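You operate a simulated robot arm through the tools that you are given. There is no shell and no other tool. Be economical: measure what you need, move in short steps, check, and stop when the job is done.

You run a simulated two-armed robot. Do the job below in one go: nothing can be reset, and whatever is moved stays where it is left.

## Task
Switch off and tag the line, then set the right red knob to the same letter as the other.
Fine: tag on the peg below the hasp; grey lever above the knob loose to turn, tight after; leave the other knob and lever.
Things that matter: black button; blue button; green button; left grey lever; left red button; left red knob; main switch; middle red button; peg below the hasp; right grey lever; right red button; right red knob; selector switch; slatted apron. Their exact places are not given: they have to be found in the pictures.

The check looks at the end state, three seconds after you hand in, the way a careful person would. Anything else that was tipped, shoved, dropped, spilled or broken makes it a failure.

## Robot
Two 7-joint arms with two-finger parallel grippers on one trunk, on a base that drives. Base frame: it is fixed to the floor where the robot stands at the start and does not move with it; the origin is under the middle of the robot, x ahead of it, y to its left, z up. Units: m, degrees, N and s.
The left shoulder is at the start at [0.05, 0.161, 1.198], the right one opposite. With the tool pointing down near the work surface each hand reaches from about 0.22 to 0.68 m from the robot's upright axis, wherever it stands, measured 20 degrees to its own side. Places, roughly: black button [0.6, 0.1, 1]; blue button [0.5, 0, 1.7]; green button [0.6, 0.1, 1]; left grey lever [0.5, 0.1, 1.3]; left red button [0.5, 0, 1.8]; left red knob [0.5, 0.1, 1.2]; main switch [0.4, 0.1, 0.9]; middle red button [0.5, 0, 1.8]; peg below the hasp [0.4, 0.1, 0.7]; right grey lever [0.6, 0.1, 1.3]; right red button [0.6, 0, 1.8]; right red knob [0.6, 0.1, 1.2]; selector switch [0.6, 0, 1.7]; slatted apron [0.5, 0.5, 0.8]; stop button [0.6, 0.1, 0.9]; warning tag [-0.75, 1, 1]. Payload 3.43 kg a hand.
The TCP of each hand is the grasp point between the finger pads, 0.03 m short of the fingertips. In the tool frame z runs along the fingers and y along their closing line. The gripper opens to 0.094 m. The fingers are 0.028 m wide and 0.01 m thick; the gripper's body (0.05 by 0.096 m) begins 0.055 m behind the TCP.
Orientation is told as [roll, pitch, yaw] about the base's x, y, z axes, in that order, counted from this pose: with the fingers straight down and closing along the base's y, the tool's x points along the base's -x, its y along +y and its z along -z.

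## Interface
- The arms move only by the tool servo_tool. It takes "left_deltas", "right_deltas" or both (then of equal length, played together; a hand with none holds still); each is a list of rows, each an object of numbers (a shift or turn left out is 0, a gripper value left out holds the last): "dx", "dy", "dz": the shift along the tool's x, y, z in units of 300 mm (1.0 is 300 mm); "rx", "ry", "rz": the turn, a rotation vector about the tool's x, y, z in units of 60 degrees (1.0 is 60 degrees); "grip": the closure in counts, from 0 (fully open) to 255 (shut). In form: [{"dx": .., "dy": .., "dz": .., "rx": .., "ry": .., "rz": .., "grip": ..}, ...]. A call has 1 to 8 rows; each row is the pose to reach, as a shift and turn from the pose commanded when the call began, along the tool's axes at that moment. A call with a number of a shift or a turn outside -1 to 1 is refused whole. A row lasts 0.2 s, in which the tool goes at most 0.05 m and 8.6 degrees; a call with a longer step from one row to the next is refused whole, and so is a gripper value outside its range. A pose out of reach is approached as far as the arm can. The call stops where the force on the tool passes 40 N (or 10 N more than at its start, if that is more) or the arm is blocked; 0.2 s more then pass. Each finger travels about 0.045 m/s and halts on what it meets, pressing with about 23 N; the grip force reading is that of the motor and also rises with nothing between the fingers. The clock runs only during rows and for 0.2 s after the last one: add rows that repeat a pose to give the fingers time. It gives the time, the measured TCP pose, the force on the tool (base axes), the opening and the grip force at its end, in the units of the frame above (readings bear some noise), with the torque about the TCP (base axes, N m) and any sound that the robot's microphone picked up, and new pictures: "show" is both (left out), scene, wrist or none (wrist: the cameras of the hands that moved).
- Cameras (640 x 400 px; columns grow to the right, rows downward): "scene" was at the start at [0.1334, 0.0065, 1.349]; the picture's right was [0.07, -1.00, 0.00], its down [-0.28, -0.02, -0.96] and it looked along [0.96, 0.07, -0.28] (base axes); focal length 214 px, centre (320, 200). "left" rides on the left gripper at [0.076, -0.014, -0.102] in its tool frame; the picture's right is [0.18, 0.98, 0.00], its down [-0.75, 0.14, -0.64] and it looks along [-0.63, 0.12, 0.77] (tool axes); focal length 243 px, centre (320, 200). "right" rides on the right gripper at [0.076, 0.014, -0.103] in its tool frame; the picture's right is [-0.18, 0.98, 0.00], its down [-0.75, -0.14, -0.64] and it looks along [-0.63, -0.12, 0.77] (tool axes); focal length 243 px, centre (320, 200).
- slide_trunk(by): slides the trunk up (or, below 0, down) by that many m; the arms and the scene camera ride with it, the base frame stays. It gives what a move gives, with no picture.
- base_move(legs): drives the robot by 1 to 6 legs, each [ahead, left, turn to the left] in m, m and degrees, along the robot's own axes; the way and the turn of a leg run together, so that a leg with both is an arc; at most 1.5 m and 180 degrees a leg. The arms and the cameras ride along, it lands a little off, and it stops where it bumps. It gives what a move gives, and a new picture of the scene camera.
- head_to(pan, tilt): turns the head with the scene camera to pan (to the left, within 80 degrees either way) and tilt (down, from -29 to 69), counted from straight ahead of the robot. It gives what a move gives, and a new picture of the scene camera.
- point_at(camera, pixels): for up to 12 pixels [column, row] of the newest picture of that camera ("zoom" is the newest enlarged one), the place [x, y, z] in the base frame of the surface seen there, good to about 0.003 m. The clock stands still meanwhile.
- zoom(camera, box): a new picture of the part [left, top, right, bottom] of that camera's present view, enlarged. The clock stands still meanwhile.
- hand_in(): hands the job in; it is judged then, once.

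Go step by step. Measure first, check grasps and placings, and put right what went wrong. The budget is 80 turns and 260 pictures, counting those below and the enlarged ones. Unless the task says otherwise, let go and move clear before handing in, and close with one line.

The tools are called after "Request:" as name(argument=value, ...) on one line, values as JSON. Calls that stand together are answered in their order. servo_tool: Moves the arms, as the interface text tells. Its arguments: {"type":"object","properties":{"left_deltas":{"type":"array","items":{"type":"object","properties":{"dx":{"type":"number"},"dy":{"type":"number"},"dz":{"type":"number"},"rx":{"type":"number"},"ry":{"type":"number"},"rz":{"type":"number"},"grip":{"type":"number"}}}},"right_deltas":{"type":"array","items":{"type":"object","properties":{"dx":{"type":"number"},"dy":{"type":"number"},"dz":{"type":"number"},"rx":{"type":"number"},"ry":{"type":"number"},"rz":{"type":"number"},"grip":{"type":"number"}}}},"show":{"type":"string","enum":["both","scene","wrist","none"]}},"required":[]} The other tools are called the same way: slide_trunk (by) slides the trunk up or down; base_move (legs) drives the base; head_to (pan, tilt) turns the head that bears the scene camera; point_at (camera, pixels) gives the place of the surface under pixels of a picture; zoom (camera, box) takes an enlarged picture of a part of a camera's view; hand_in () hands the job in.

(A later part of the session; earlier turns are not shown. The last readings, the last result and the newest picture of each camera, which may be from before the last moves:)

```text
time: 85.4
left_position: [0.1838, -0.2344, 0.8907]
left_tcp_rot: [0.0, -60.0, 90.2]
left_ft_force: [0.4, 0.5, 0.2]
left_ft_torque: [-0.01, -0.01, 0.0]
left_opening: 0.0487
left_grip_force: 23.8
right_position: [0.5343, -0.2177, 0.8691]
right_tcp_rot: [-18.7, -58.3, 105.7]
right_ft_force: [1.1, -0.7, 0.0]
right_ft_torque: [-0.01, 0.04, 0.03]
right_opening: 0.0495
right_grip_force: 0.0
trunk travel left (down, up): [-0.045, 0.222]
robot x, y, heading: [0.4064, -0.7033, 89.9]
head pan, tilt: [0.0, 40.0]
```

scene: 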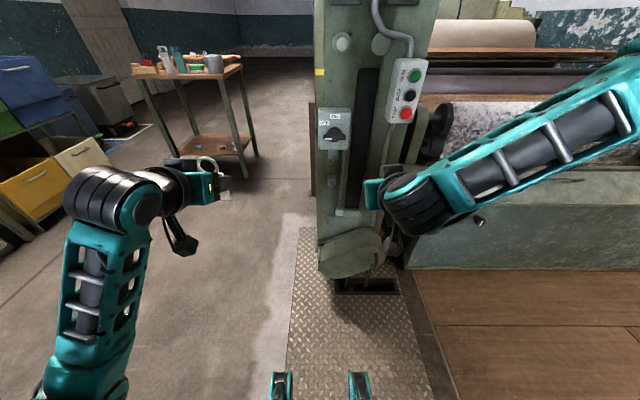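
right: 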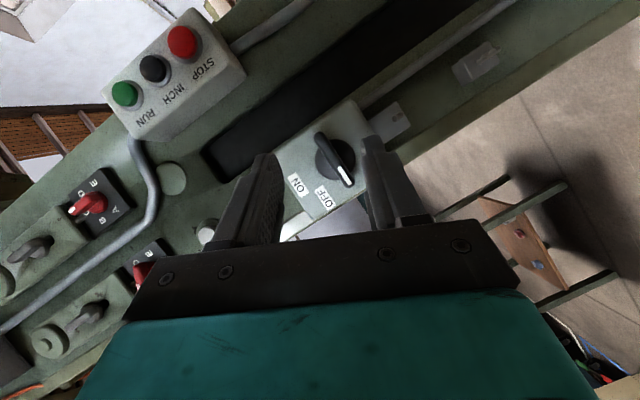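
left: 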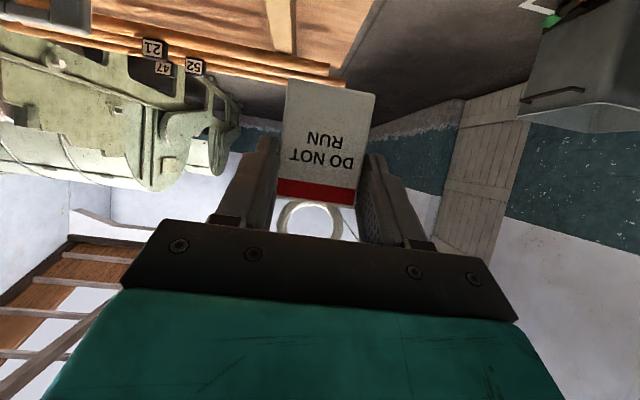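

Base right 0.12, ahead 0.08, then lower the left hand to a pre-hang position.

Request:
base_move(legs=[[0.08, -0.12, 0]])

Request:
servo_tool(left_deltas=[{"dy": -0.08, "dx": 0.08, "dz": 0.08}, {"dy": -0.16, "dx": 0.16, "dz": 0.15}, {"dy": -0.24, "dx": 0.24, "dz": 0.23}, {"dy": -0.32, "dx": 0.32, "dz": 0.32}, {"dy": -0.4, "dx": 0.4, "dz": 0.42}, {"dy": -0.467, "dx": 0.48, "dz": 0.53}, {"dy": -0.467, "dx": 0.56, "dz": 0.65}, {"dy": -0.467, "dx": 0.57, "dz": 0.7}])

```text
time: 87.1
left_position: [0.3022, -0.1537, 0.8888]
left_tcp_rot: [-0.1, -60.0, 90.2]
left_ft_force: [-0.5, -0.3, -0.3]
left_ft_torque: [-0.02, 0.02, 0.04]
left_opening: 0.0488
left_grip_force: 23.1
right_position: [0.6532, -0.1365, 0.869]
right_tcp_rot: [-18.6, -58.5, 105.5]
right_ft_force: [0.2, -0.3, 0.3]
right_ft_torque: [0.04, 0.02, -0.03]
right_opening: 0.0499
right_grip_force: 0.2
trunk travel left (down, up): [-0.045, 0.222]
robot x, y, heading: [0.5184, -0.6196, 90.2]
head pan, tilt: [0.0, 40.0]
```

scene: 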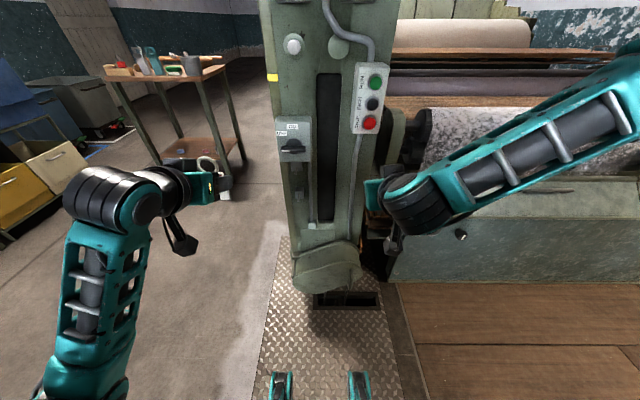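

```text
time: 89.1
left_position: [0.3912, -0.0556, 0.6209]
left_tcp_rot: [12.1, -59.1, 80.5]
left_ft_force: [0.2, 0.2, -1.2]
left_ft_torque: [0.04, 0.04, 0.01]
left_opening: 0.0489
left_grip_force: 22.9
right_position: [0.6526, -0.1378, 0.8702]
right_tcp_rot: [-18.6, -58.4, 105.6]
right_ft_force: [0.6, -0.1, 0.7]
right_ft_torque: [-0.02, 0.02, 0.02]
right_opening: 0.0497
right_grip_force: 0.0
trunk travel left (down, up): [-0.045, 0.222]
robot x, y, heading: [0.5205, -0.6181, 90.0]
head pan, tilt: [0.0, 40.0]
stopped in row 8 (left hand): the arm was blocked; the commanded pose is now the measured one
```

scene: 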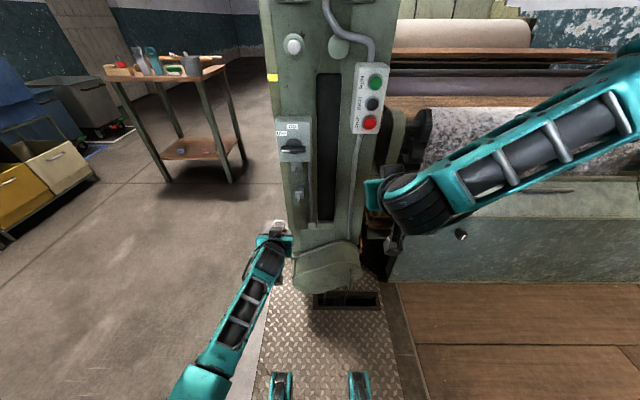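
left: 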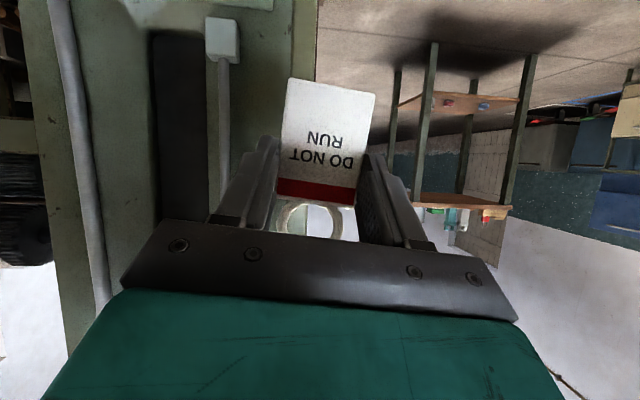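

The left arm hit a limit short of the target and tilted slightly (~6°). I'll back the base off a bit, lower the trunk the remaining 0.04, and correct the orientation.

Request:
base_move(legs=[[-0.09, -0.03, 0]])

Request:
slide_trunk(by=-0.044)

Request:
servo_tool(left_deltas=[{"rx": 0.03, "rz": -0.04, "dx": -0.06, "dz": 0.02}, {"rx": 0.063, "rz": -0.08, "ry": -0.015, "dx": -0.13, "dz": 0.05}, {"rx": 0.063, "rz": -0.08, "ry": -0.015, "dx": -0.17, "dz": 0.1, "dy": -0.03}, {"rx": 0.063, "rz": -0.08, "ry": -0.015, "dx": -0.17, "dz": 0.1, "dy": -0.03}])

```text
time: 90.2
left_position: [0.4213, -0.1454, 0.6227]
left_tcp_rot: [11.9, -59.3, 80.6]
left_ft_force: [-0.8, 0.3, -0.5]
left_ft_torque: [-0.03, 0.0, -0.02]
left_opening: 0.0491
left_grip_force: 23.1
right_position: [0.6839, -0.227, 0.8693]
right_tcp_rot: [-18.6, -58.4, 105.5]
right_ft_force: [0.5, 0.5, 0.1]
right_ft_torque: [-0.03, 0.01, -0.05]
right_opening: 0.0497
right_grip_force: 0.0
trunk travel left (down, up): [-0.045, 0.222]
robot x, y, heading: [0.5555, -0.7106, 90.1]
head pan, tilt: [0.0, 40.0]
```

scene: 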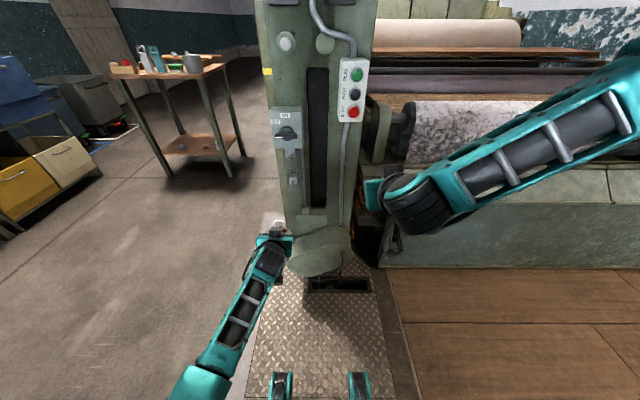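

```text
time: 91.1
left_position: [0.4228, -0.1463, 0.5775]
left_tcp_rot: [11.9, -59.1, 80.5]
left_ft_force: [0.2, 0.4, -0.2]
left_ft_torque: [-0.03, 0.0, 0.02]
left_opening: 0.0486
left_grip_force: 23.3
right_position: [0.6844, -0.2266, 0.8246]
right_tcp_rot: [-18.6, -58.5, 105.5]
right_ft_force: [0.6, -0.4, -0.4]
right_ft_torque: [-0.01, 0.02, 0.03]
right_opening: 0.05
right_grip_force: 0.1
trunk travel left (down, up): [-0.001, 0.266]
robot x, y, heading: [0.5478, -0.7105, 89.8]
head pan, tilt: [0.0, 40.0]
```

```text
time: 92.1
left_position: [0.4322, -0.0934, 0.6071]
left_tcp_rot: [0.2, -60.6, 89.9]
left_ft_force: [-0.6, -0.4, -0.9]
left_ft_torque: [-0.01, -0.01, 0.02]
left_opening: 0.0486
left_grip_force: 22.9
right_position: [0.6841, -0.225, 0.8262]
right_tcp_rot: [-18.5, -58.4, 105.4]
right_ft_force: [0.2, 0.2, 0.2]
right_ft_torque: [0.02, -0.02, -0.01]
right_opening: 0.0495
right_grip_force: 0.0
trunk travel left (down, up): [-0.001, 0.266]
robot x, y, heading: [0.5473, -0.7096, 90.0]
head pan, tilt: [0.0, 40.0]
```

scene: 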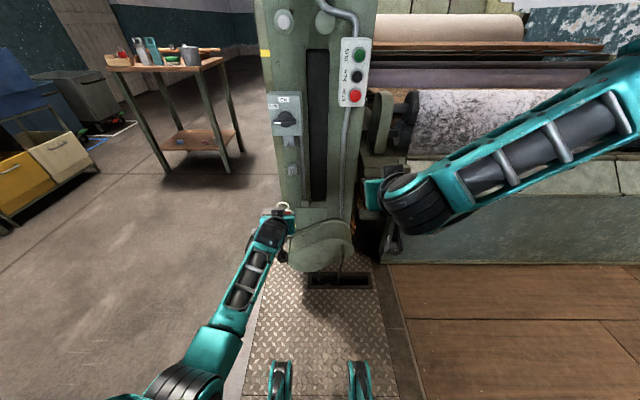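
left: 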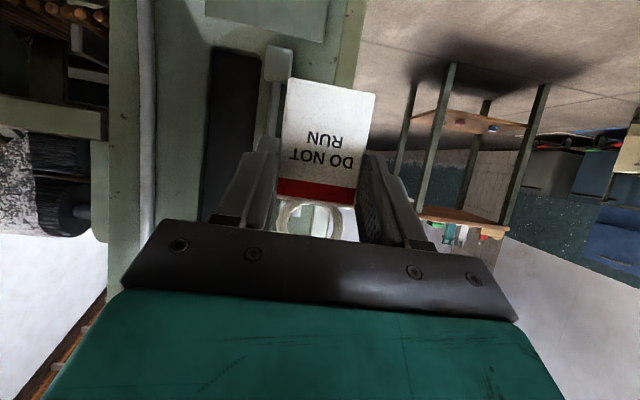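

Orientation is right again. Zooming the scene camera on the ring and peg to measure both.

Request:
zoom(camera="scene", box=[250, 140, 330, 225])

Request:
zoom(camera="scene", box=[270, 150, 310, 220])

```text
4.71 times, centred on (290, 182) of scene
```

zoom: 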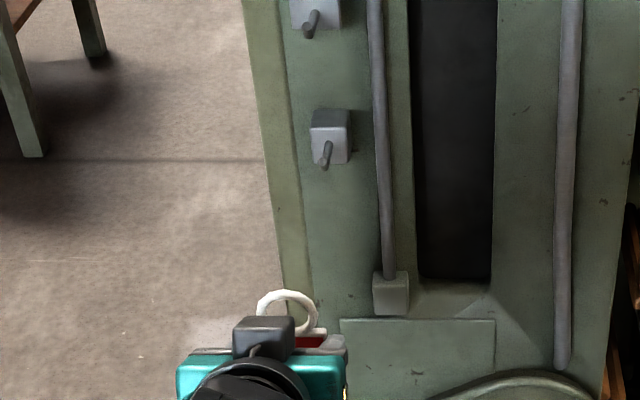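

```text
5.71 times, centred on (290, 185) of scene
```

zoom: 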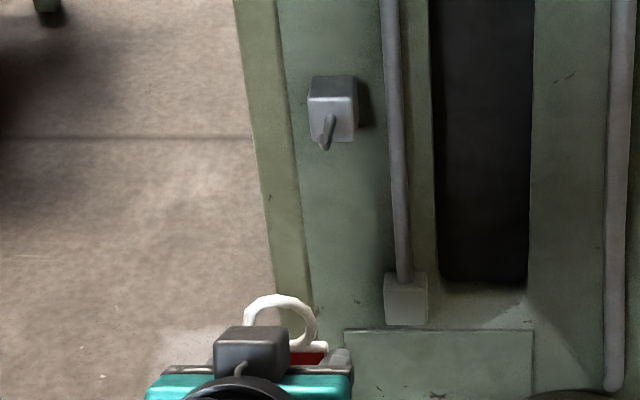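

Request:
point_at(camera="zoom", pixels=[[330, 120], [326, 135], [323, 147], [318, 141], [327, 145], [316, 108], [350, 108], [333, 84], [347, 138], [280, 299], [249, 312], [313, 325]])

```text
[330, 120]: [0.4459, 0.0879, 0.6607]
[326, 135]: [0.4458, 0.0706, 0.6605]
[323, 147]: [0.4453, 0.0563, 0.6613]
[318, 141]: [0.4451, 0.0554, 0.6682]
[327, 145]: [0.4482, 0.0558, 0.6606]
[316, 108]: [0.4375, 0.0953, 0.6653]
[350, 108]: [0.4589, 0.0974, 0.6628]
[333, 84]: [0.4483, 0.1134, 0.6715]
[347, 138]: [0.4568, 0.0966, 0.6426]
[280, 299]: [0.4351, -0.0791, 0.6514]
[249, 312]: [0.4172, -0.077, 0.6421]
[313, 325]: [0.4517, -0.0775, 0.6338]
```

Peg: x≈0.446, y 0.055–0.096, centre z≈0.661. Ring centre: (0.4345, -0.078, 0.638). Aligning ring and advancing to 3 cm before the peg tip.

Request:
servo_tool(left_deltas=[{"dy": -0.038, "dx": -0.064, "dz": -0.037}, {"dy": -0.038, "dx": -0.12, "dz": 0.06}, {"dy": -0.038, "dx": -0.18, "dz": 0.16}, {"dy": -0.038, "dx": -0.23, "dz": 0.252}, {"dy": -0.038, "dx": -0.23, "dz": 0.252}])

Request:
zoom(camera="scene", box=[270, 140, 310, 200])

```text
time: 93.3
left_position: [0.446, 0.0074, 0.6282]
left_tcp_rot: [-0.1, -60.5, 90.0]
left_ft_force: [1.2, -0.3, 0.1]
left_ft_torque: [0.01, 0.01, 0.0]
left_opening: 0.0486
left_grip_force: 23.2
right_position: [0.6848, -0.2277, 0.8255]
right_tcp_rot: [-18.6, -58.4, 105.5]
right_ft_force: [1.5, -0.2, -0.1]
right_ft_torque: [0.0, -0.01, -0.03]
right_opening: 0.0495
right_grip_force: 0.0
trunk travel left (down, up): [-0.001, 0.266]
robot x, y, heading: [0.548, -0.7078, 89.9]
head pan, tilt: [0.0, 40.0]
```

scene: 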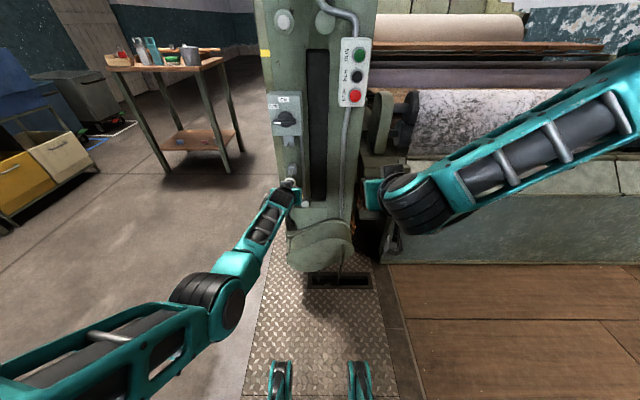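
left: 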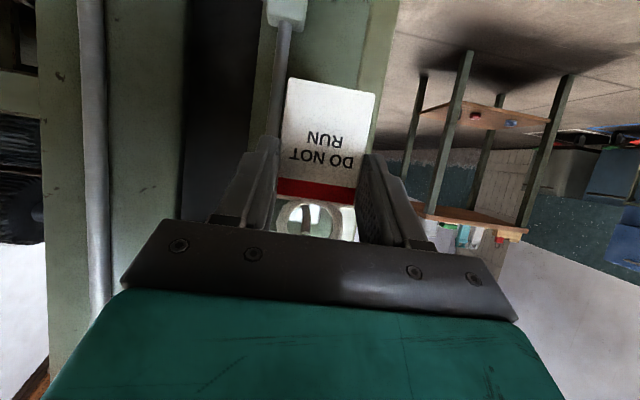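

```text
6.67 times, centred on (290, 170) of scene
```

zoom: 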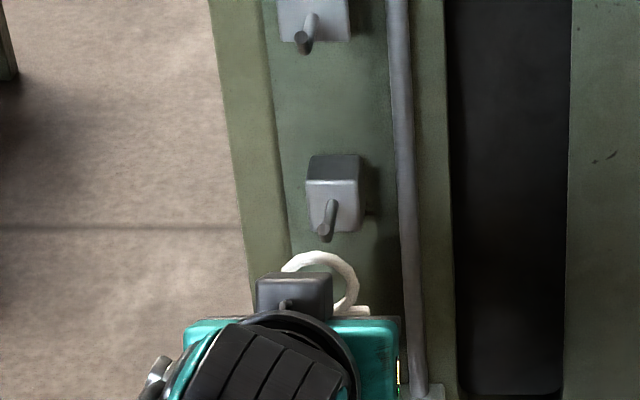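

Nearly aligned; the peg is visible through the ring in the left camera near (315,215). Zooming and measuring.

Request:
point_at(camera="zoom", pixels=[[320, 254], [286, 266], [354, 285], [323, 232], [330, 210]])

Request:
zoom(camera="left", box=[260, 180, 380, 250])

```text
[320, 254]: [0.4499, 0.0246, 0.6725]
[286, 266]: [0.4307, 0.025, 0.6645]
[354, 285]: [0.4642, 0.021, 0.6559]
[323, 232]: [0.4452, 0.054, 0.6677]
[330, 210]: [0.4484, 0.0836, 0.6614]
```

```text
5.33 times, centred on (320, 215) of left
```

zoom: 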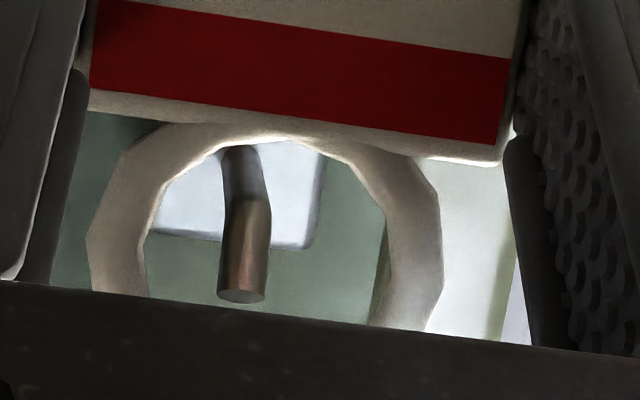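

Ring centre (0.4475, 0.023, ~0.658) versus peg (0.446, tip z≈0.667). Raising 5 mm and sliding the ring over the peg by 0.052 m.

Request:
servo_tool(left_deltas=[{"dy": 0.005, "dx": -0.0144, "dz": -0.008}, {"dy": 0.005, "dx": -0.05, "dz": 0.055}, {"dy": 0.005, "dx": -0.075, "dz": 0.1}, {"dy": 0.005, "dx": -0.101, "dz": 0.142}, {"dy": 0.005, "dx": -0.101, "dz": 0.142}], show="wrist")

Request:
zoom(camera="left", box=[260, 180, 380, 250])

Request:
zoom(camera="scene", box=[270, 140, 310, 200])

```text
time: 94.5
left_position: [0.4436, 0.0396, 0.6372]
left_tcp_rot: [0.0, -60.6, 89.9]
left_ft_force: [0.1, -0.5, 0.1]
left_ft_torque: [0.02, 0.04, -0.02]
left_opening: 0.0486
left_grip_force: 22.8
left hand out of reach, approached as far as the arm can: row 3, 4, 5
right_position: [0.6851, -0.226, 0.8248]
right_tcp_rot: [-18.6, -58.3, 105.5]
right_ft_force: [-0.9, 0.0, -0.4]
right_ft_torque: [-0.01, 0.04, -0.02]
right_opening: 0.0497
right_grip_force: 0.0
trunk travel left (down, up): [-0.001, 0.266]
robot x, y, heading: [0.5516, -0.7077, 89.9]
head pan, tilt: [0.0, 40.0]
```

left: 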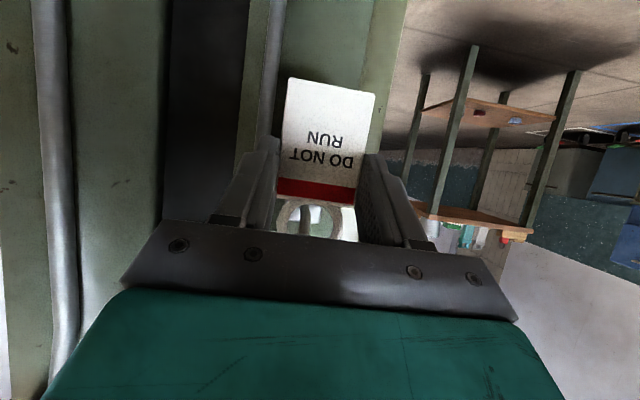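

```text
5.33 times, centred on (320, 215) of left
```

zoom: 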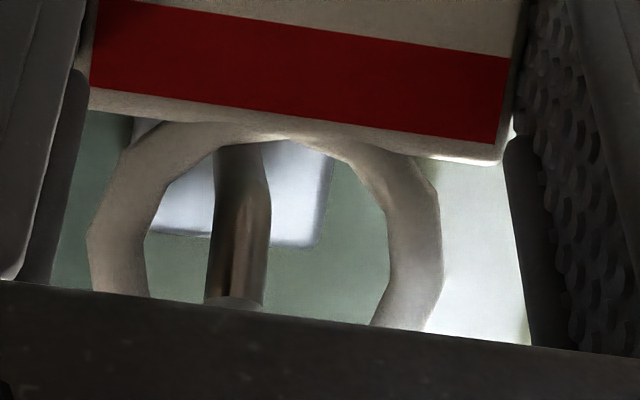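

```text
6.67 times, centred on (290, 170) of scene
```

zoom: 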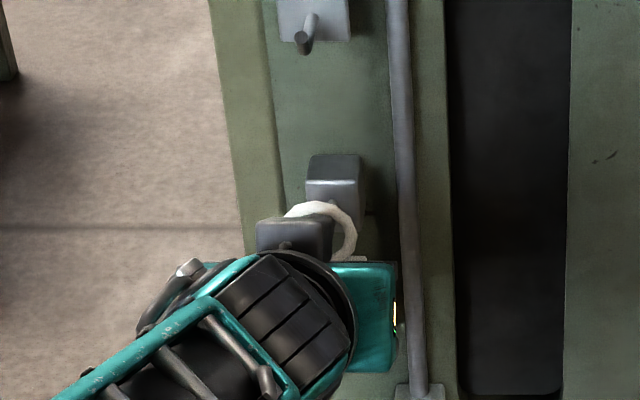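

Ring is just at the peg's tip; the arm is at full reach. I'll pull back 0.05, drive the base ahead 0.06, and re-approach.

Request:
servo_tool(left_deltas=[{"dx": 0.04, "dz": -0.07}, {"dx": 0.083, "dz": -0.144}, {"dx": 0.083, "dz": -0.144}], show="none")

Request:
base_move(legs=[[0.055, 0, 0]])

Request:
zoom(camera="scene", box=[270, 150, 310, 210])

Request:
zoom(camera="left", box=[260, 180, 380, 250])

```text
time: 95.3
left_position: [0.4431, -0.0108, 0.6361]
left_tcp_rot: [0.1, -60.4, 89.9]
left_ft_force: [-0.4, -0.2, -0.1]
left_ft_torque: [0.0, 0.0, -0.01]
left_opening: 0.0488
left_grip_force: 23.7
right_position: [0.6838, -0.227, 0.8251]
right_tcp_rot: [-18.6, -58.3, 105.5]
right_ft_force: [0.2, 0.2, -0.3]
right_ft_torque: [0.01, 0.0, -0.01]
right_opening: 0.0498
right_grip_force: 0.1
trunk travel left (down, up): [-0.001, 0.266]
robot x, y, heading: [0.5528, -0.7129, 90.2]
head pan, tilt: [0.0, 40.0]
```

```text
time: 96.2
left_position: [0.443, 0.0441, 0.6359]
left_tcp_rot: [0.1, -60.5, 90.0]
left_ft_force: [0.4, -0.2, 0.7]
left_ft_torque: [-0.04, -0.01, 0.0]
left_opening: 0.0487
left_grip_force: 23.1
right_position: [0.6854, -0.1715, 0.825]
right_tcp_rot: [-18.5, -58.4, 105.6]
right_ft_force: [-0.6, 0.2, 0.2]
right_ft_torque: [0.01, 0.01, 0.01]
right_opening: 0.0497
right_grip_force: 0.0
trunk travel left (down, up): [-0.001, 0.266]
robot x, y, heading: [0.5519, -0.6577, 90.1]
head pan, tilt: [0.0, 40.0]
```

scene: 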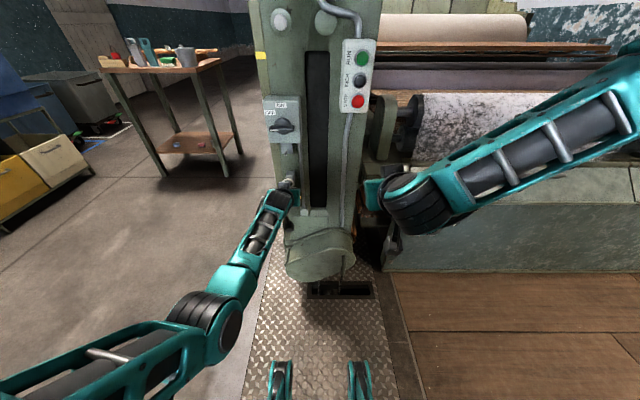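

```text
6.67 times, centred on (290, 180) of scene
```

zoom: 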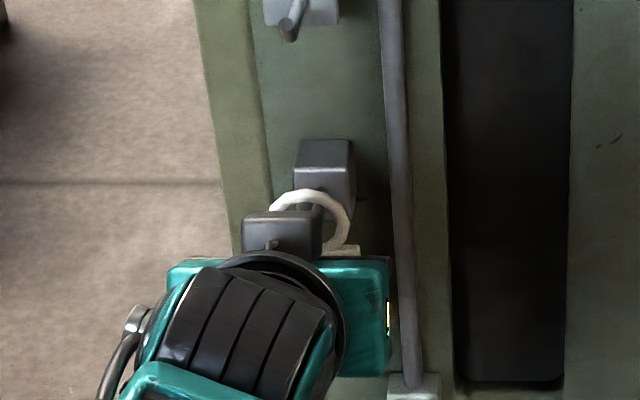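

```text
5.33 times, centred on (320, 215) of left
```

zoom: 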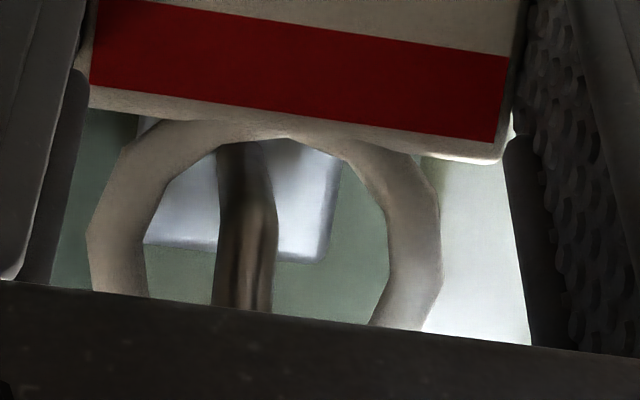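

The peg tip is inside the ring (both views). Advancing 18 mm, then lowering 8 mm.

Request:
servo_tool(left_deltas=[{"dx": -0.015, "dz": 0.026}, {"dx": -0.03, "dz": 0.052}, {"dx": -0.019, "dz": 0.059}, {"dx": -0.007, "dz": 0.065}, {"dx": -0.007, "dz": 0.065}], show="wrist")

Request:
zoom(camera="scene", box=[270, 150, 310, 210])

Request:
zoom(camera="left", box=[260, 180, 380, 250])

```text
time: 97.4
left_position: [0.4429, 0.0626, 0.6295]
left_tcp_rot: [0.1, -60.6, 89.9]
left_ft_force: [-0.5, 0.5, 0.4]
left_ft_torque: [-0.01, 0.01, -0.02]
left_opening: 0.0487
left_grip_force: 23.1
right_position: [0.684, -0.1715, 0.8253]
right_tcp_rot: [-18.7, -58.4, 105.5]
right_ft_force: [-0.2, -0.7, 0.0]
right_ft_torque: [0.02, 0.0, -0.01]
right_opening: 0.0493
right_grip_force: 0.1
trunk travel left (down, up): [-0.001, 0.266]
robot x, y, heading: [0.5497, -0.6602, 90.0]
head pan, tilt: [0.0, 40.0]
```

left: 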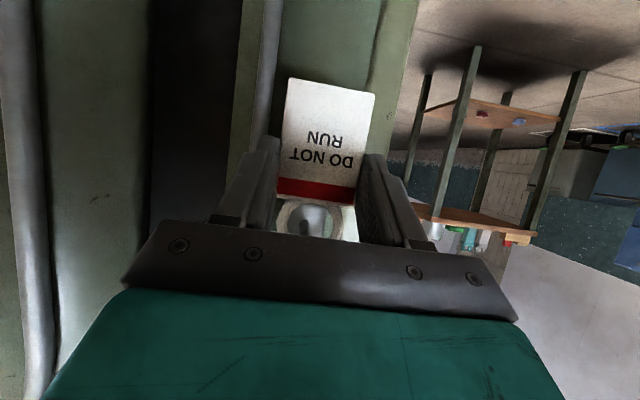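

```text
6.67 times, centred on (290, 180) of scene
```

zoom: 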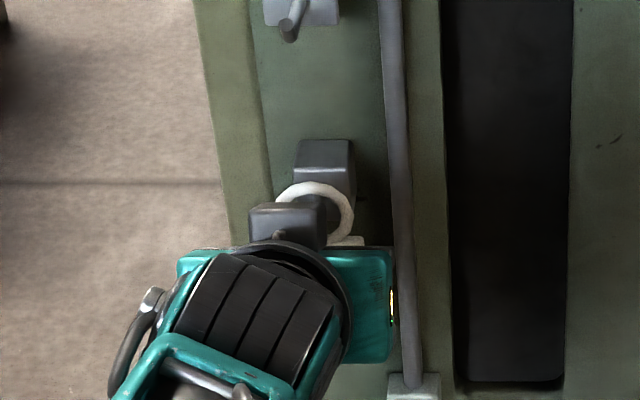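

```text
5.33 times, centred on (320, 215) of left
```

zoom: 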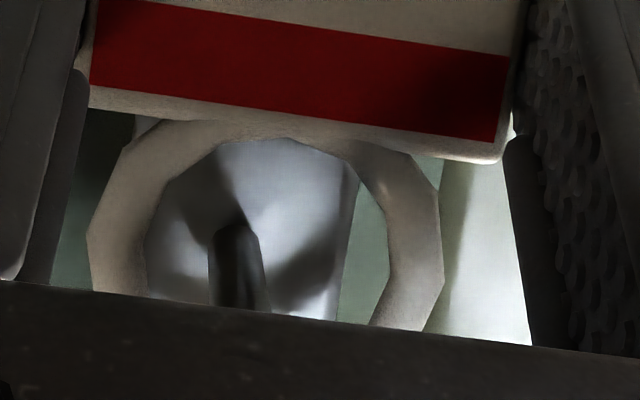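

The peg passes through the ring into the block. Lowering 5 mm more and opening the fingers modestly.

Request:
servo_tool(left_deltas=[{"dx": 0.0144, "dz": 0.0083}, {"dx": 0.0144, "dz": 0.0083}, {"dx": 0.0144, "dz": 0.0083, "grip": 100}, {"dx": 0.0144, "dz": 0.0083, "grip": 80}, {"dx": 0.0144, "dz": 0.0083, "grip": 80}], show="wrist")

Request:
zoom(camera="scene", box=[270, 150, 310, 210])

```text
time: 98.6
left_position: [0.4436, 0.0627, 0.6239]
left_tcp_rot: [0.1, -60.5, 89.9]
left_ft_force: [-0.1, -0.8, 0.0]
left_ft_torque: [-0.02, 0.03, -0.01]
left_opening: 0.0645
left_grip_force: 0.0
right_position: [0.6845, -0.1735, 0.8253]
right_tcp_rot: [-18.6, -58.4, 105.6]
right_ft_force: [0.6, 0.3, -0.3]
right_ft_torque: [0.0, 0.0, -0.01]
right_opening: 0.0497
right_grip_force: 0.1
trunk travel left (down, up): [-0.001, 0.266]
robot x, y, heading: [0.5551, -0.655, 90.0]
head pan, tilt: [0.0, 40.0]
```

left: 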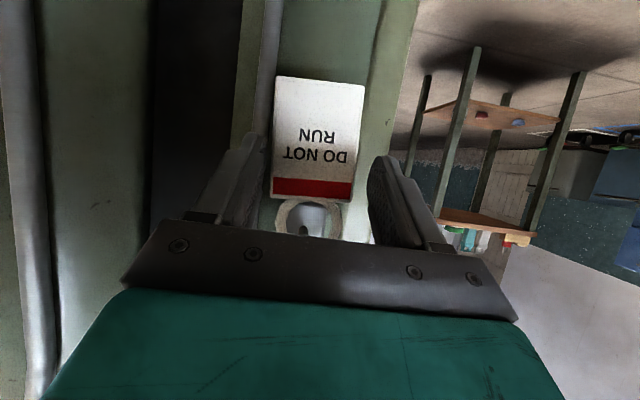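

```text
6.67 times, centred on (290, 180) of scene
```

zoom: 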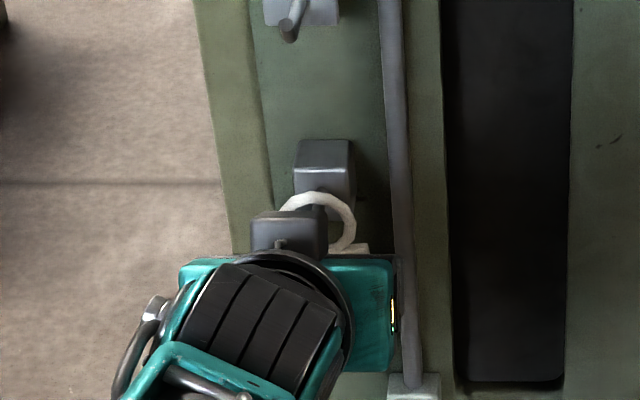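

The tag hangs on the peg. Backing the left hand straight out (with a 4 mm centring shift first).

Request:
servo_tool(left_deltas=[{"dy": -0.013}, {"dy": -0.013, "dx": 0.03, "dz": -0.052}, {"dy": -0.013, "dx": 0.08, "dz": -0.139}, {"dy": -0.013, "dx": 0.15, "dz": -0.26}, {"dy": -0.013, "dx": 0.22, "dz": -0.381}, {"dy": -0.013, "dx": 0.28, "dz": -0.485}])

Request:
zoom(camera="scene", box=[250, 80, 350, 230])

```text
time: 99.9
left_position: [0.4373, -0.0088, 0.7498]
left_tcp_rot: [4.2, -73.7, 86.5]
left_ft_force: [-0.2, -0.3, 0.4]
left_ft_torque: [0.02, 0.03, -0.01]
left_opening: 0.0645
left_grip_force: 0.0
right_position: [0.6841, -0.1724, 0.8239]
right_tcp_rot: [-18.5, -58.4, 105.5]
right_ft_force: [-0.3, -0.1, 0.2]
right_ft_torque: [0.01, -0.02, -0.01]
right_opening: 0.0498
right_grip_force: 0.1
trunk travel left (down, up): [-0.001, 0.266]
robot x, y, heading: [0.5525, -0.6549, 89.8]
head pan, tilt: [0.0, 40.0]
stopped in row 6 (left hand): the arm was blocked; the commanded pose is now the measured one
```

scene: 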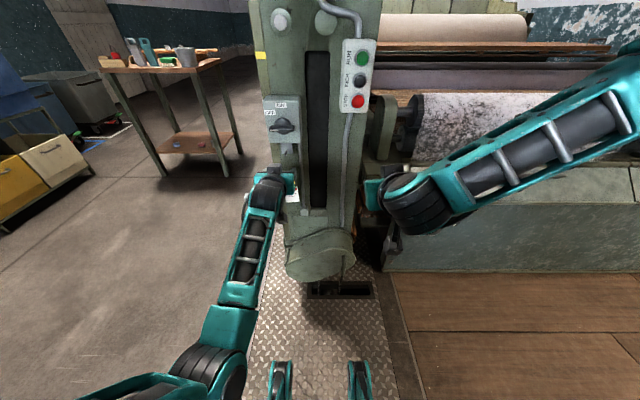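
left: 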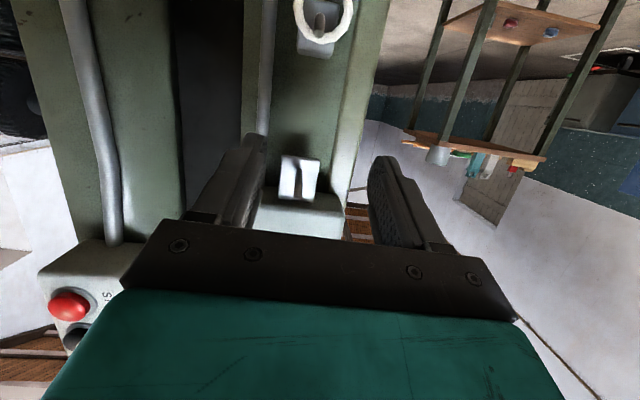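

```text
2.67 times, centred on (300, 155) of scene
```

zoom: 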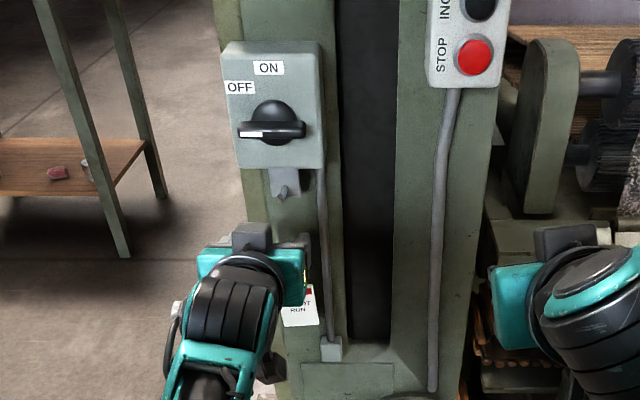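

The tag's ring is still around the peg (left view (325,20)), though the hand drifted upward at an arm limit. Backing the base away instead to clear safely.

Request:
base_move(legs=[[-0.12, 0, 0]])

Request:
slide_trunk(by=0.2)

Request:
servo_tool(left_deltas=[{"dy": 0.1}, {"dy": 0.2}, {"dy": 0.3}, {"dy": 0.4}, {"dy": 0.5}], show="scene")

```text
time: 101.0
left_position: [0.4359, -0.075, 0.7518]
left_tcp_rot: [4.3, -74.0, 86.3]
left_ft_force: [0.0, -0.5, -0.1]
left_ft_torque: [0.0, 0.01, -0.01]
left_opening: 0.0645
left_grip_force: 0.1
right_position: [0.6832, -0.2406, 0.8272]
right_tcp_rot: [-18.5, -58.5, 105.5]
right_ft_force: [1.3, -0.3, 0.0]
right_ft_torque: [0.03, 0.0, -0.01]
right_opening: 0.0497
right_grip_force: 0.0
trunk travel left (down, up): [-0.001, 0.266]
robot x, y, heading: [0.5555, -0.7248, 89.9]
head pan, tilt: [0.0, 40.0]
stopped in leg 1: the robot was blocked; the commanded pose is now the measured one
```

scene: 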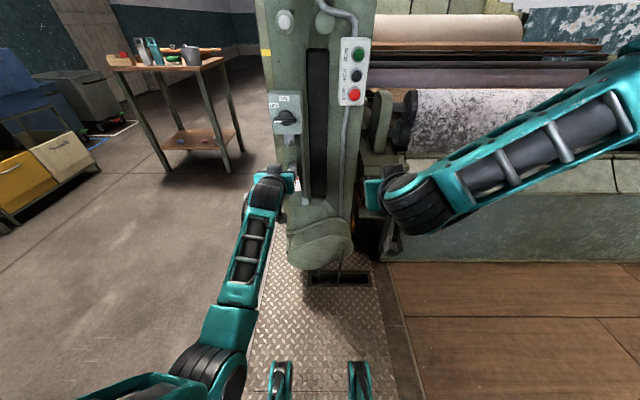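

```text
time: 103.2
left_position: [0.4351, -0.0767, 0.9516]
left_tcp_rot: [4.4, -73.9, 86.3]
left_ft_force: [-1.0, -0.6, 0.6]
left_ft_torque: [0.01, -0.03, -0.02]
left_opening: 0.0645
left_grip_force: 0.0
right_position: [0.6834, -0.2401, 1.0255]
right_tcp_rot: [-18.5, -58.4, 105.5]
right_ft_force: [0.3, -0.2, -0.1]
right_ft_torque: [-0.02, 0.02, 0.03]
right_opening: 0.0496
right_grip_force: 0.0
trunk travel left (down, up): [-0.201, 0.066]
robot x, y, heading: [0.5547, -0.7236, 89.7]
head pan, tilt: [0.0, 40.0]
```

```text
time: 104.4
left_position: [0.2853, -0.0766, 0.9546]
left_tcp_rot: [4.1, -74.0, 86.6]
left_ft_force: [-0.1, -0.9, -0.6]
left_ft_torque: [-0.05, -0.01, -0.03]
left_opening: 0.0645
left_grip_force: 0.1
right_position: [0.6836, -0.2401, 1.0263]
right_tcp_rot: [-18.5, -58.4, 105.6]
right_ft_force: [0.6, 0.1, -0.4]
right_ft_torque: [0.0, -0.04, 0.01]
right_opening: 0.0497
right_grip_force: 0.1
trunk travel left (down, up): [-0.201, 0.066]
robot x, y, heading: [0.5493, -0.7199, 89.9]
head pan, tilt: [0.0, 40.0]
```

scene: 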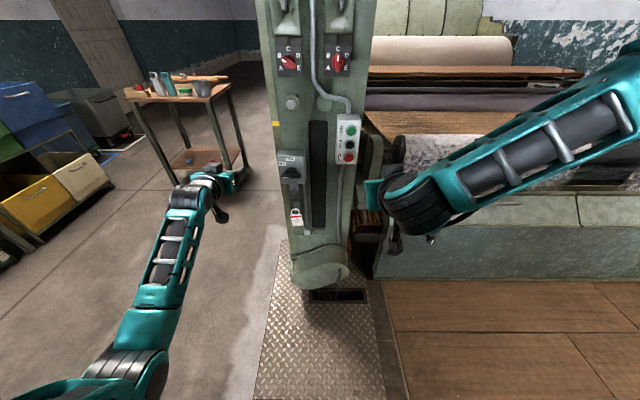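

The tag hangs on the peg at (297,217). Now the knob part: looking closely at the levers, the knobs, and the tag.

Request:
zoom(camera="scene", box=[265, 150, 345, 240])

Request:
head_to(pan=0, tilt=10)

Request:
zoom(camera="scene", box=[270, 100, 370, 220])

```text
4.44 times, centred on (305, 195) of scene
```

zoom: 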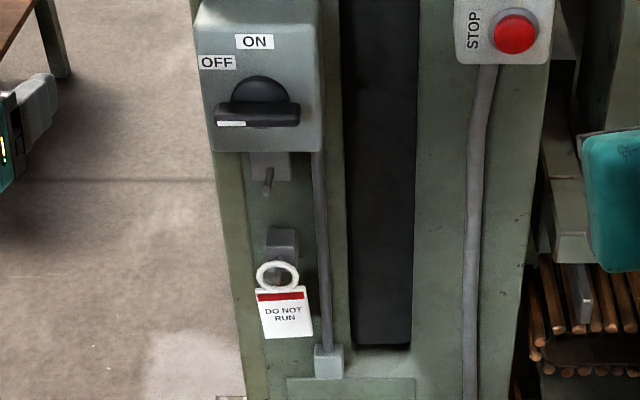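

```text
time: 105.3
left_position: [0.2864, -0.077, 0.9542]
left_tcp_rot: [4.4, -73.9, 86.4]
left_ft_force: [-0.4, 1.2, -0.3]
left_ft_torque: [0.02, -0.01, -0.01]
left_opening: 0.0646
left_grip_force: 0.2
right_position: [0.6839, -0.2389, 1.0252]
right_tcp_rot: [-18.4, -58.4, 105.5]
right_ft_force: [0.5, 0.7, 0.1]
right_ft_torque: [0.02, 0.0, 0.02]
right_opening: 0.0494
right_grip_force: 0.0
trunk travel left (down, up): [-0.201, 0.066]
robot x, y, heading: [0.5503, -0.7201, 90.0]
head pan, tilt: [0.0, 10.0]
```

scene: 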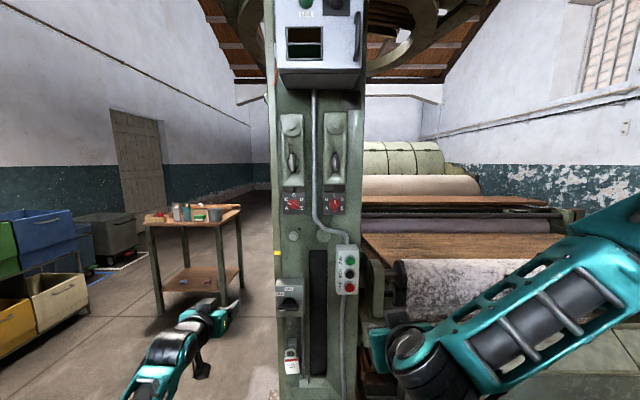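

```text
3.33 times, centred on (320, 160) of scene
```

zoom: 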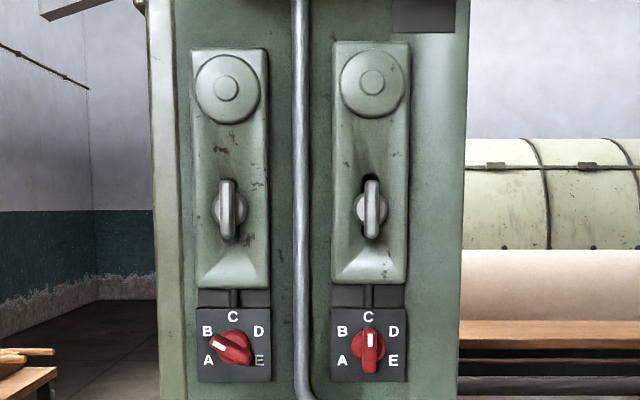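

Main switch at OFF and the tag is hanging correctly. Now base ahead 0.08, trunk up, and right hand up in front of the right lever.

Request:
base_move(legs=[[0.08, 0, 0]])

Request:
slide_trunk(by=0.06)

Request:
servo_tool(right_deltas=[{"dx": -0.11, "dz": -0.05, "dy": 0.02, "rx": -0.027, "rz": 0.046}, {"dx": -0.22, "dz": -0.1, "dy": 0.04, "rx": -0.053, "rz": 0.093}, {"dx": -0.34, "dz": -0.15, "dy": 0.06, "rx": -0.08, "rz": 0.139}, {"dx": -0.46, "dz": -0.2, "dy": 0.08, "rx": -0.08, "rz": 0.139, "ry": -0.1}, {"dx": -0.58, "dz": -0.25, "dy": 0.1, "rx": -0.08, "rz": 0.139, "ry": -0.2}, {"dx": -0.7, "dz": -0.28, "dy": 0.12, "rx": -0.08, "rz": 0.139, "ry": -0.3}, {"dx": -0.804, "dz": -0.311, "dy": 0.14, "rx": -0.08, "rz": 0.139, "ry": -0.333}, {"dx": -0.804, "dz": -0.311, "dy": 0.14, "rx": -0.08, "rz": 0.139, "ry": -0.333}])

```text
time: 106.4
left_position: [0.2864, 0.0029, 0.9532]
left_tcp_rot: [4.4, -73.9, 86.2]
left_ft_force: [-1.0, 0.2, -0.4]
left_ft_torque: [0.0, 0.02, 0.01]
left_opening: 0.0646
left_grip_force: 0.0
right_position: [0.6833, -0.1597, 1.0253]
right_tcp_rot: [-18.5, -58.4, 105.5]
right_ft_force: [-0.2, 0.2, -0.8]
right_ft_torque: [-0.01, 0.02, -0.02]
right_opening: 0.0498
right_grip_force: 0.1
trunk travel left (down, up): [-0.201, 0.066]
robot x, y, heading: [0.5501, -0.6425, 89.9]
head pan, tilt: [0.0, 10.0]
```

scene: 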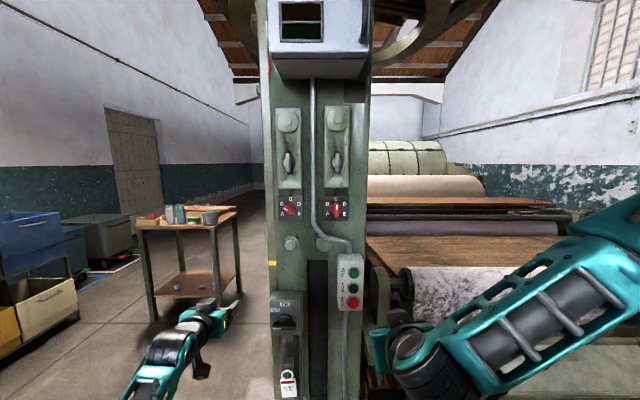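

```text
time: 107.4
left_position: [0.2869, 0.0018, 1.014]
left_tcp_rot: [4.3, -73.9, 86.3]
left_ft_force: [-0.1, -0.1, -0.1]
left_ft_torque: [-0.02, 0.02, 0.01]
left_opening: 0.0644
left_grip_force: 0.0
right_position: [0.6842, -0.1596, 1.086]
right_tcp_rot: [-18.5, -58.4, 105.5]
right_ft_force: [-0.3, 0.9, 0.9]
right_ft_torque: [0.02, -0.02, 0.02]
right_opening: 0.0497
right_grip_force: 0.0
trunk travel left (down, up): [-0.261, 0.006]
robot x, y, heading: [0.5515, -0.6418, 89.9]
head pan, tilt: [0.0, 10.0]
```

```text
time: 109.2
left_position: [0.2864, 0.0018, 1.0125]
left_tcp_rot: [4.4, -73.9, 86.3]
left_ft_force: [0.9, 0.4, -0.9]
left_ft_torque: [0.04, 0.0, -0.04]
left_opening: 0.0643
left_grip_force: 0.1
right_position: [0.6017, -0.1193, 1.332]
right_tcp_rot: [-0.8, -79.7, 91.9]
right_ft_force: [-0.1, 0.7, 0.2]
right_ft_torque: [0.0, -0.03, -0.02]
right_opening: 0.0498
right_grip_force: 0.2
trunk travel left (down, up): [-0.261, 0.006]
robot x, y, heading: [0.5489, -0.6431, 89.9]
head pan, tilt: [0.0, 10.0]
```

scene: 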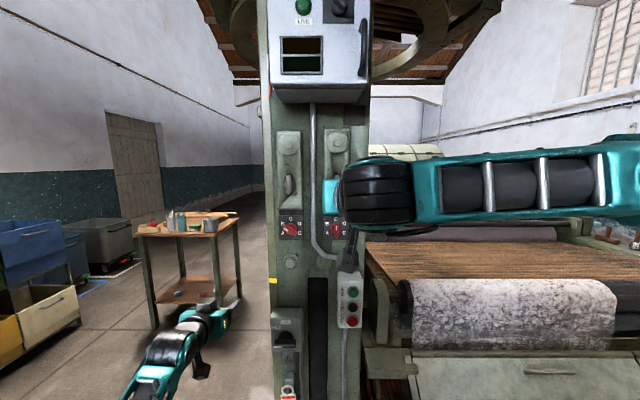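
right: 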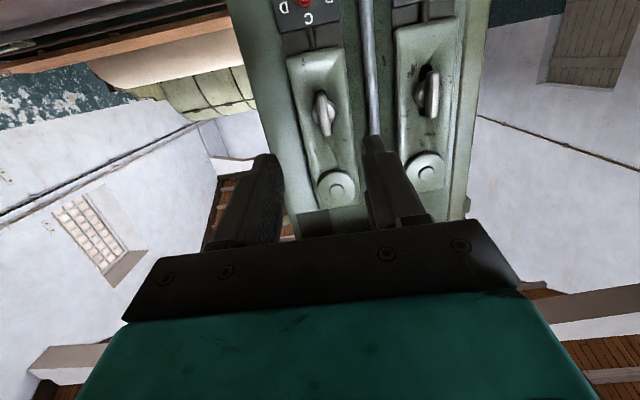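

Arm works well here. Zooming the right wrist camera on the right lever and measuring it.

Request:
zoom(camera="right", box=[270, 30, 450, 210])

Request:
point_at(camera="right", pixels=[[320, 94], [322, 110], [326, 130], [313, 115], [332, 110], [318, 80], [320, 150], [303, 110], [425, 70], [432, 90], [433, 112]])

```text
2.22 times, centred on (360, 120) of right
```

zoom: 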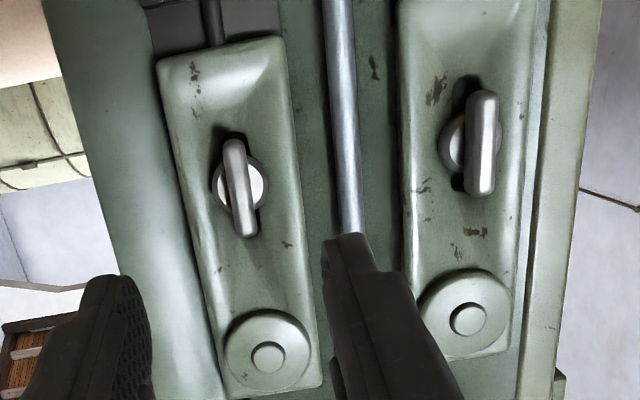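

```text
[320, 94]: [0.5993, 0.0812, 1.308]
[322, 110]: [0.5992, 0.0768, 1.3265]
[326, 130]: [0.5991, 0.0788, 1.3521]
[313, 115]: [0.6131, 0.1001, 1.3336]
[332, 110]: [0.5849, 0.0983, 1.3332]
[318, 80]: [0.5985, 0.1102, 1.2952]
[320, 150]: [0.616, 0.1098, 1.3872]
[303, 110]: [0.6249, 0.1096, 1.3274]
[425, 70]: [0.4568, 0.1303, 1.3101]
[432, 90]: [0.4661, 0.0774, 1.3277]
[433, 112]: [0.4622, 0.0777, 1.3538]
```

Lever bar: x 0.599, z 1.306–1.354 (centre 1.331), front y 0.077, disc y 0.10. Advancing onto it.

Request:
servo_tool(right_deltas=[{"dx": -0.03, "dz": 0.15, "dy": 0.009}, {"dx": -0.06, "dz": 0.3, "dy": 0.009}, {"dx": -0.09, "dz": 0.45, "dy": 0.009}, {"dx": -0.105, "dz": 0.54, "dy": 0.009}, {"dx": -0.115, "dz": 0.593, "dy": 0.009}, {"dx": -0.115, "dz": 0.593, "dy": 0.009}], show="wrist")

```text
time: 110.6
left_position: [0.2872, 0.0032, 1.0143]
left_tcp_rot: [4.4, -73.9, 86.3]
left_ft_force: [-0.1, 0.3, -0.6]
left_ft_torque: [-0.03, 0.03, -0.01]
left_opening: 0.0646
left_grip_force: 0.1
right_position: [0.5942, 0.0616, 1.3313]
right_tcp_rot: [-0.9, -79.7, 92.1]
right_ft_force: [-0.1, -0.4, 0.3]
right_ft_torque: [0.01, -0.02, -0.02]
right_opening: 0.0496
right_grip_force: 0.1
trunk travel left (down, up): [-0.261, 0.006]
robot x, y, heading: [0.5486, -0.6473, 90.3]
head pan, tilt: [0.0, 10.0]
```

right: 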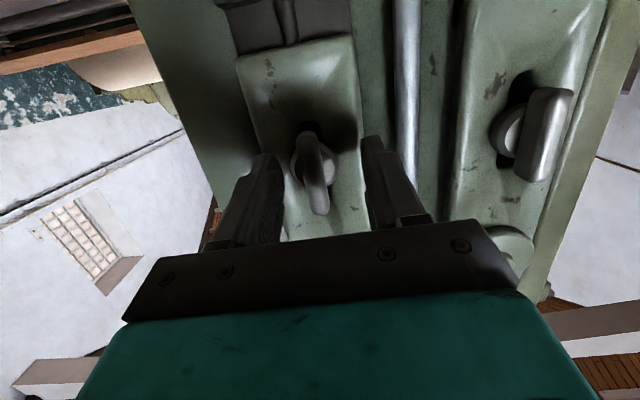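

Slight correction (+5 mm x, +4 mm z), then close.

Request:
servo_tool(right_deltas=[{"dy": -0.016, "dx": -0.012}, {"dy": -0.016, "dx": -0.012, "grip": 240}, {"dy": -0.016, "dx": -0.012, "grip": 240}, {"dy": -0.016, "dx": -0.012, "grip": 240}, {"dy": -0.016, "dx": -0.012, "grip": 240}], show="wrist")

```text
time: 111.8
left_position: [0.2857, 0.0017, 1.0144]
left_tcp_rot: [4.5, -73.9, 86.3]
left_ft_force: [0.5, -0.7, -0.3]
left_ft_torque: [0.04, 0.01, -0.02]
left_opening: 0.0647
left_grip_force: 0.1
right_position: [0.5993, 0.0623, 1.3349]
right_tcp_rot: [-0.5, -79.6, 91.6]
right_ft_force: [1.6, 0.4, -0.5]
right_ft_torque: [-0.16, -0.01, -0.64]
right_opening: 0.0131
right_grip_force: 44.6
trunk travel left (down, up): [-0.261, 0.006]
robot x, y, heading: [0.5514, -0.644, 89.9]
head pan, tilt: [0.0, 10.0]
```

right: 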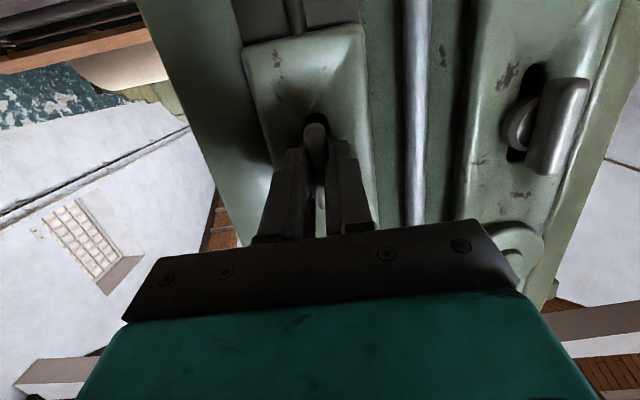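

Gripped. Turning counter-clockwise 32° (loosen direction) and reading the torque.

Request:
servo_tool(right_deltas=[{"rz": -0.131, "rx": 0.023}, {"rz": -0.262, "rx": 0.046}, {"rz": -0.394, "rx": 0.07}, {"rz": -0.525, "rx": 0.093}, {"rz": -0.525, "rx": 0.093}], show="wrist")

```text
time: 113.0
left_position: [0.2878, 0.0021, 1.0145]
left_tcp_rot: [4.5, -73.8, 86.2]
left_ft_force: [0.3, 0.5, 0.1]
left_ft_torque: [0.01, 0.01, 0.0]
left_opening: 0.0645
left_grip_force: 0.0
right_position: [0.5991, 0.0628, 1.3354]
right_tcp_rot: [-74.0, -56.2, 162.2]
right_ft_force: [3.4, -5.5, -4.5]
right_ft_torque: [-0.82, -0.02, -1.27]
right_opening: 0.013
right_grip_force: 45.0
trunk travel left (down, up): [-0.261, 0.006]
robot x, y, heading: [0.5507, -0.6458, 90.0]
head pan, tilt: [0.0, 10.0]
```

right: 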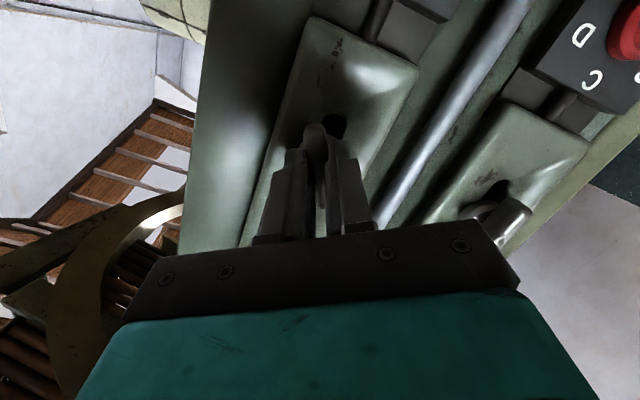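

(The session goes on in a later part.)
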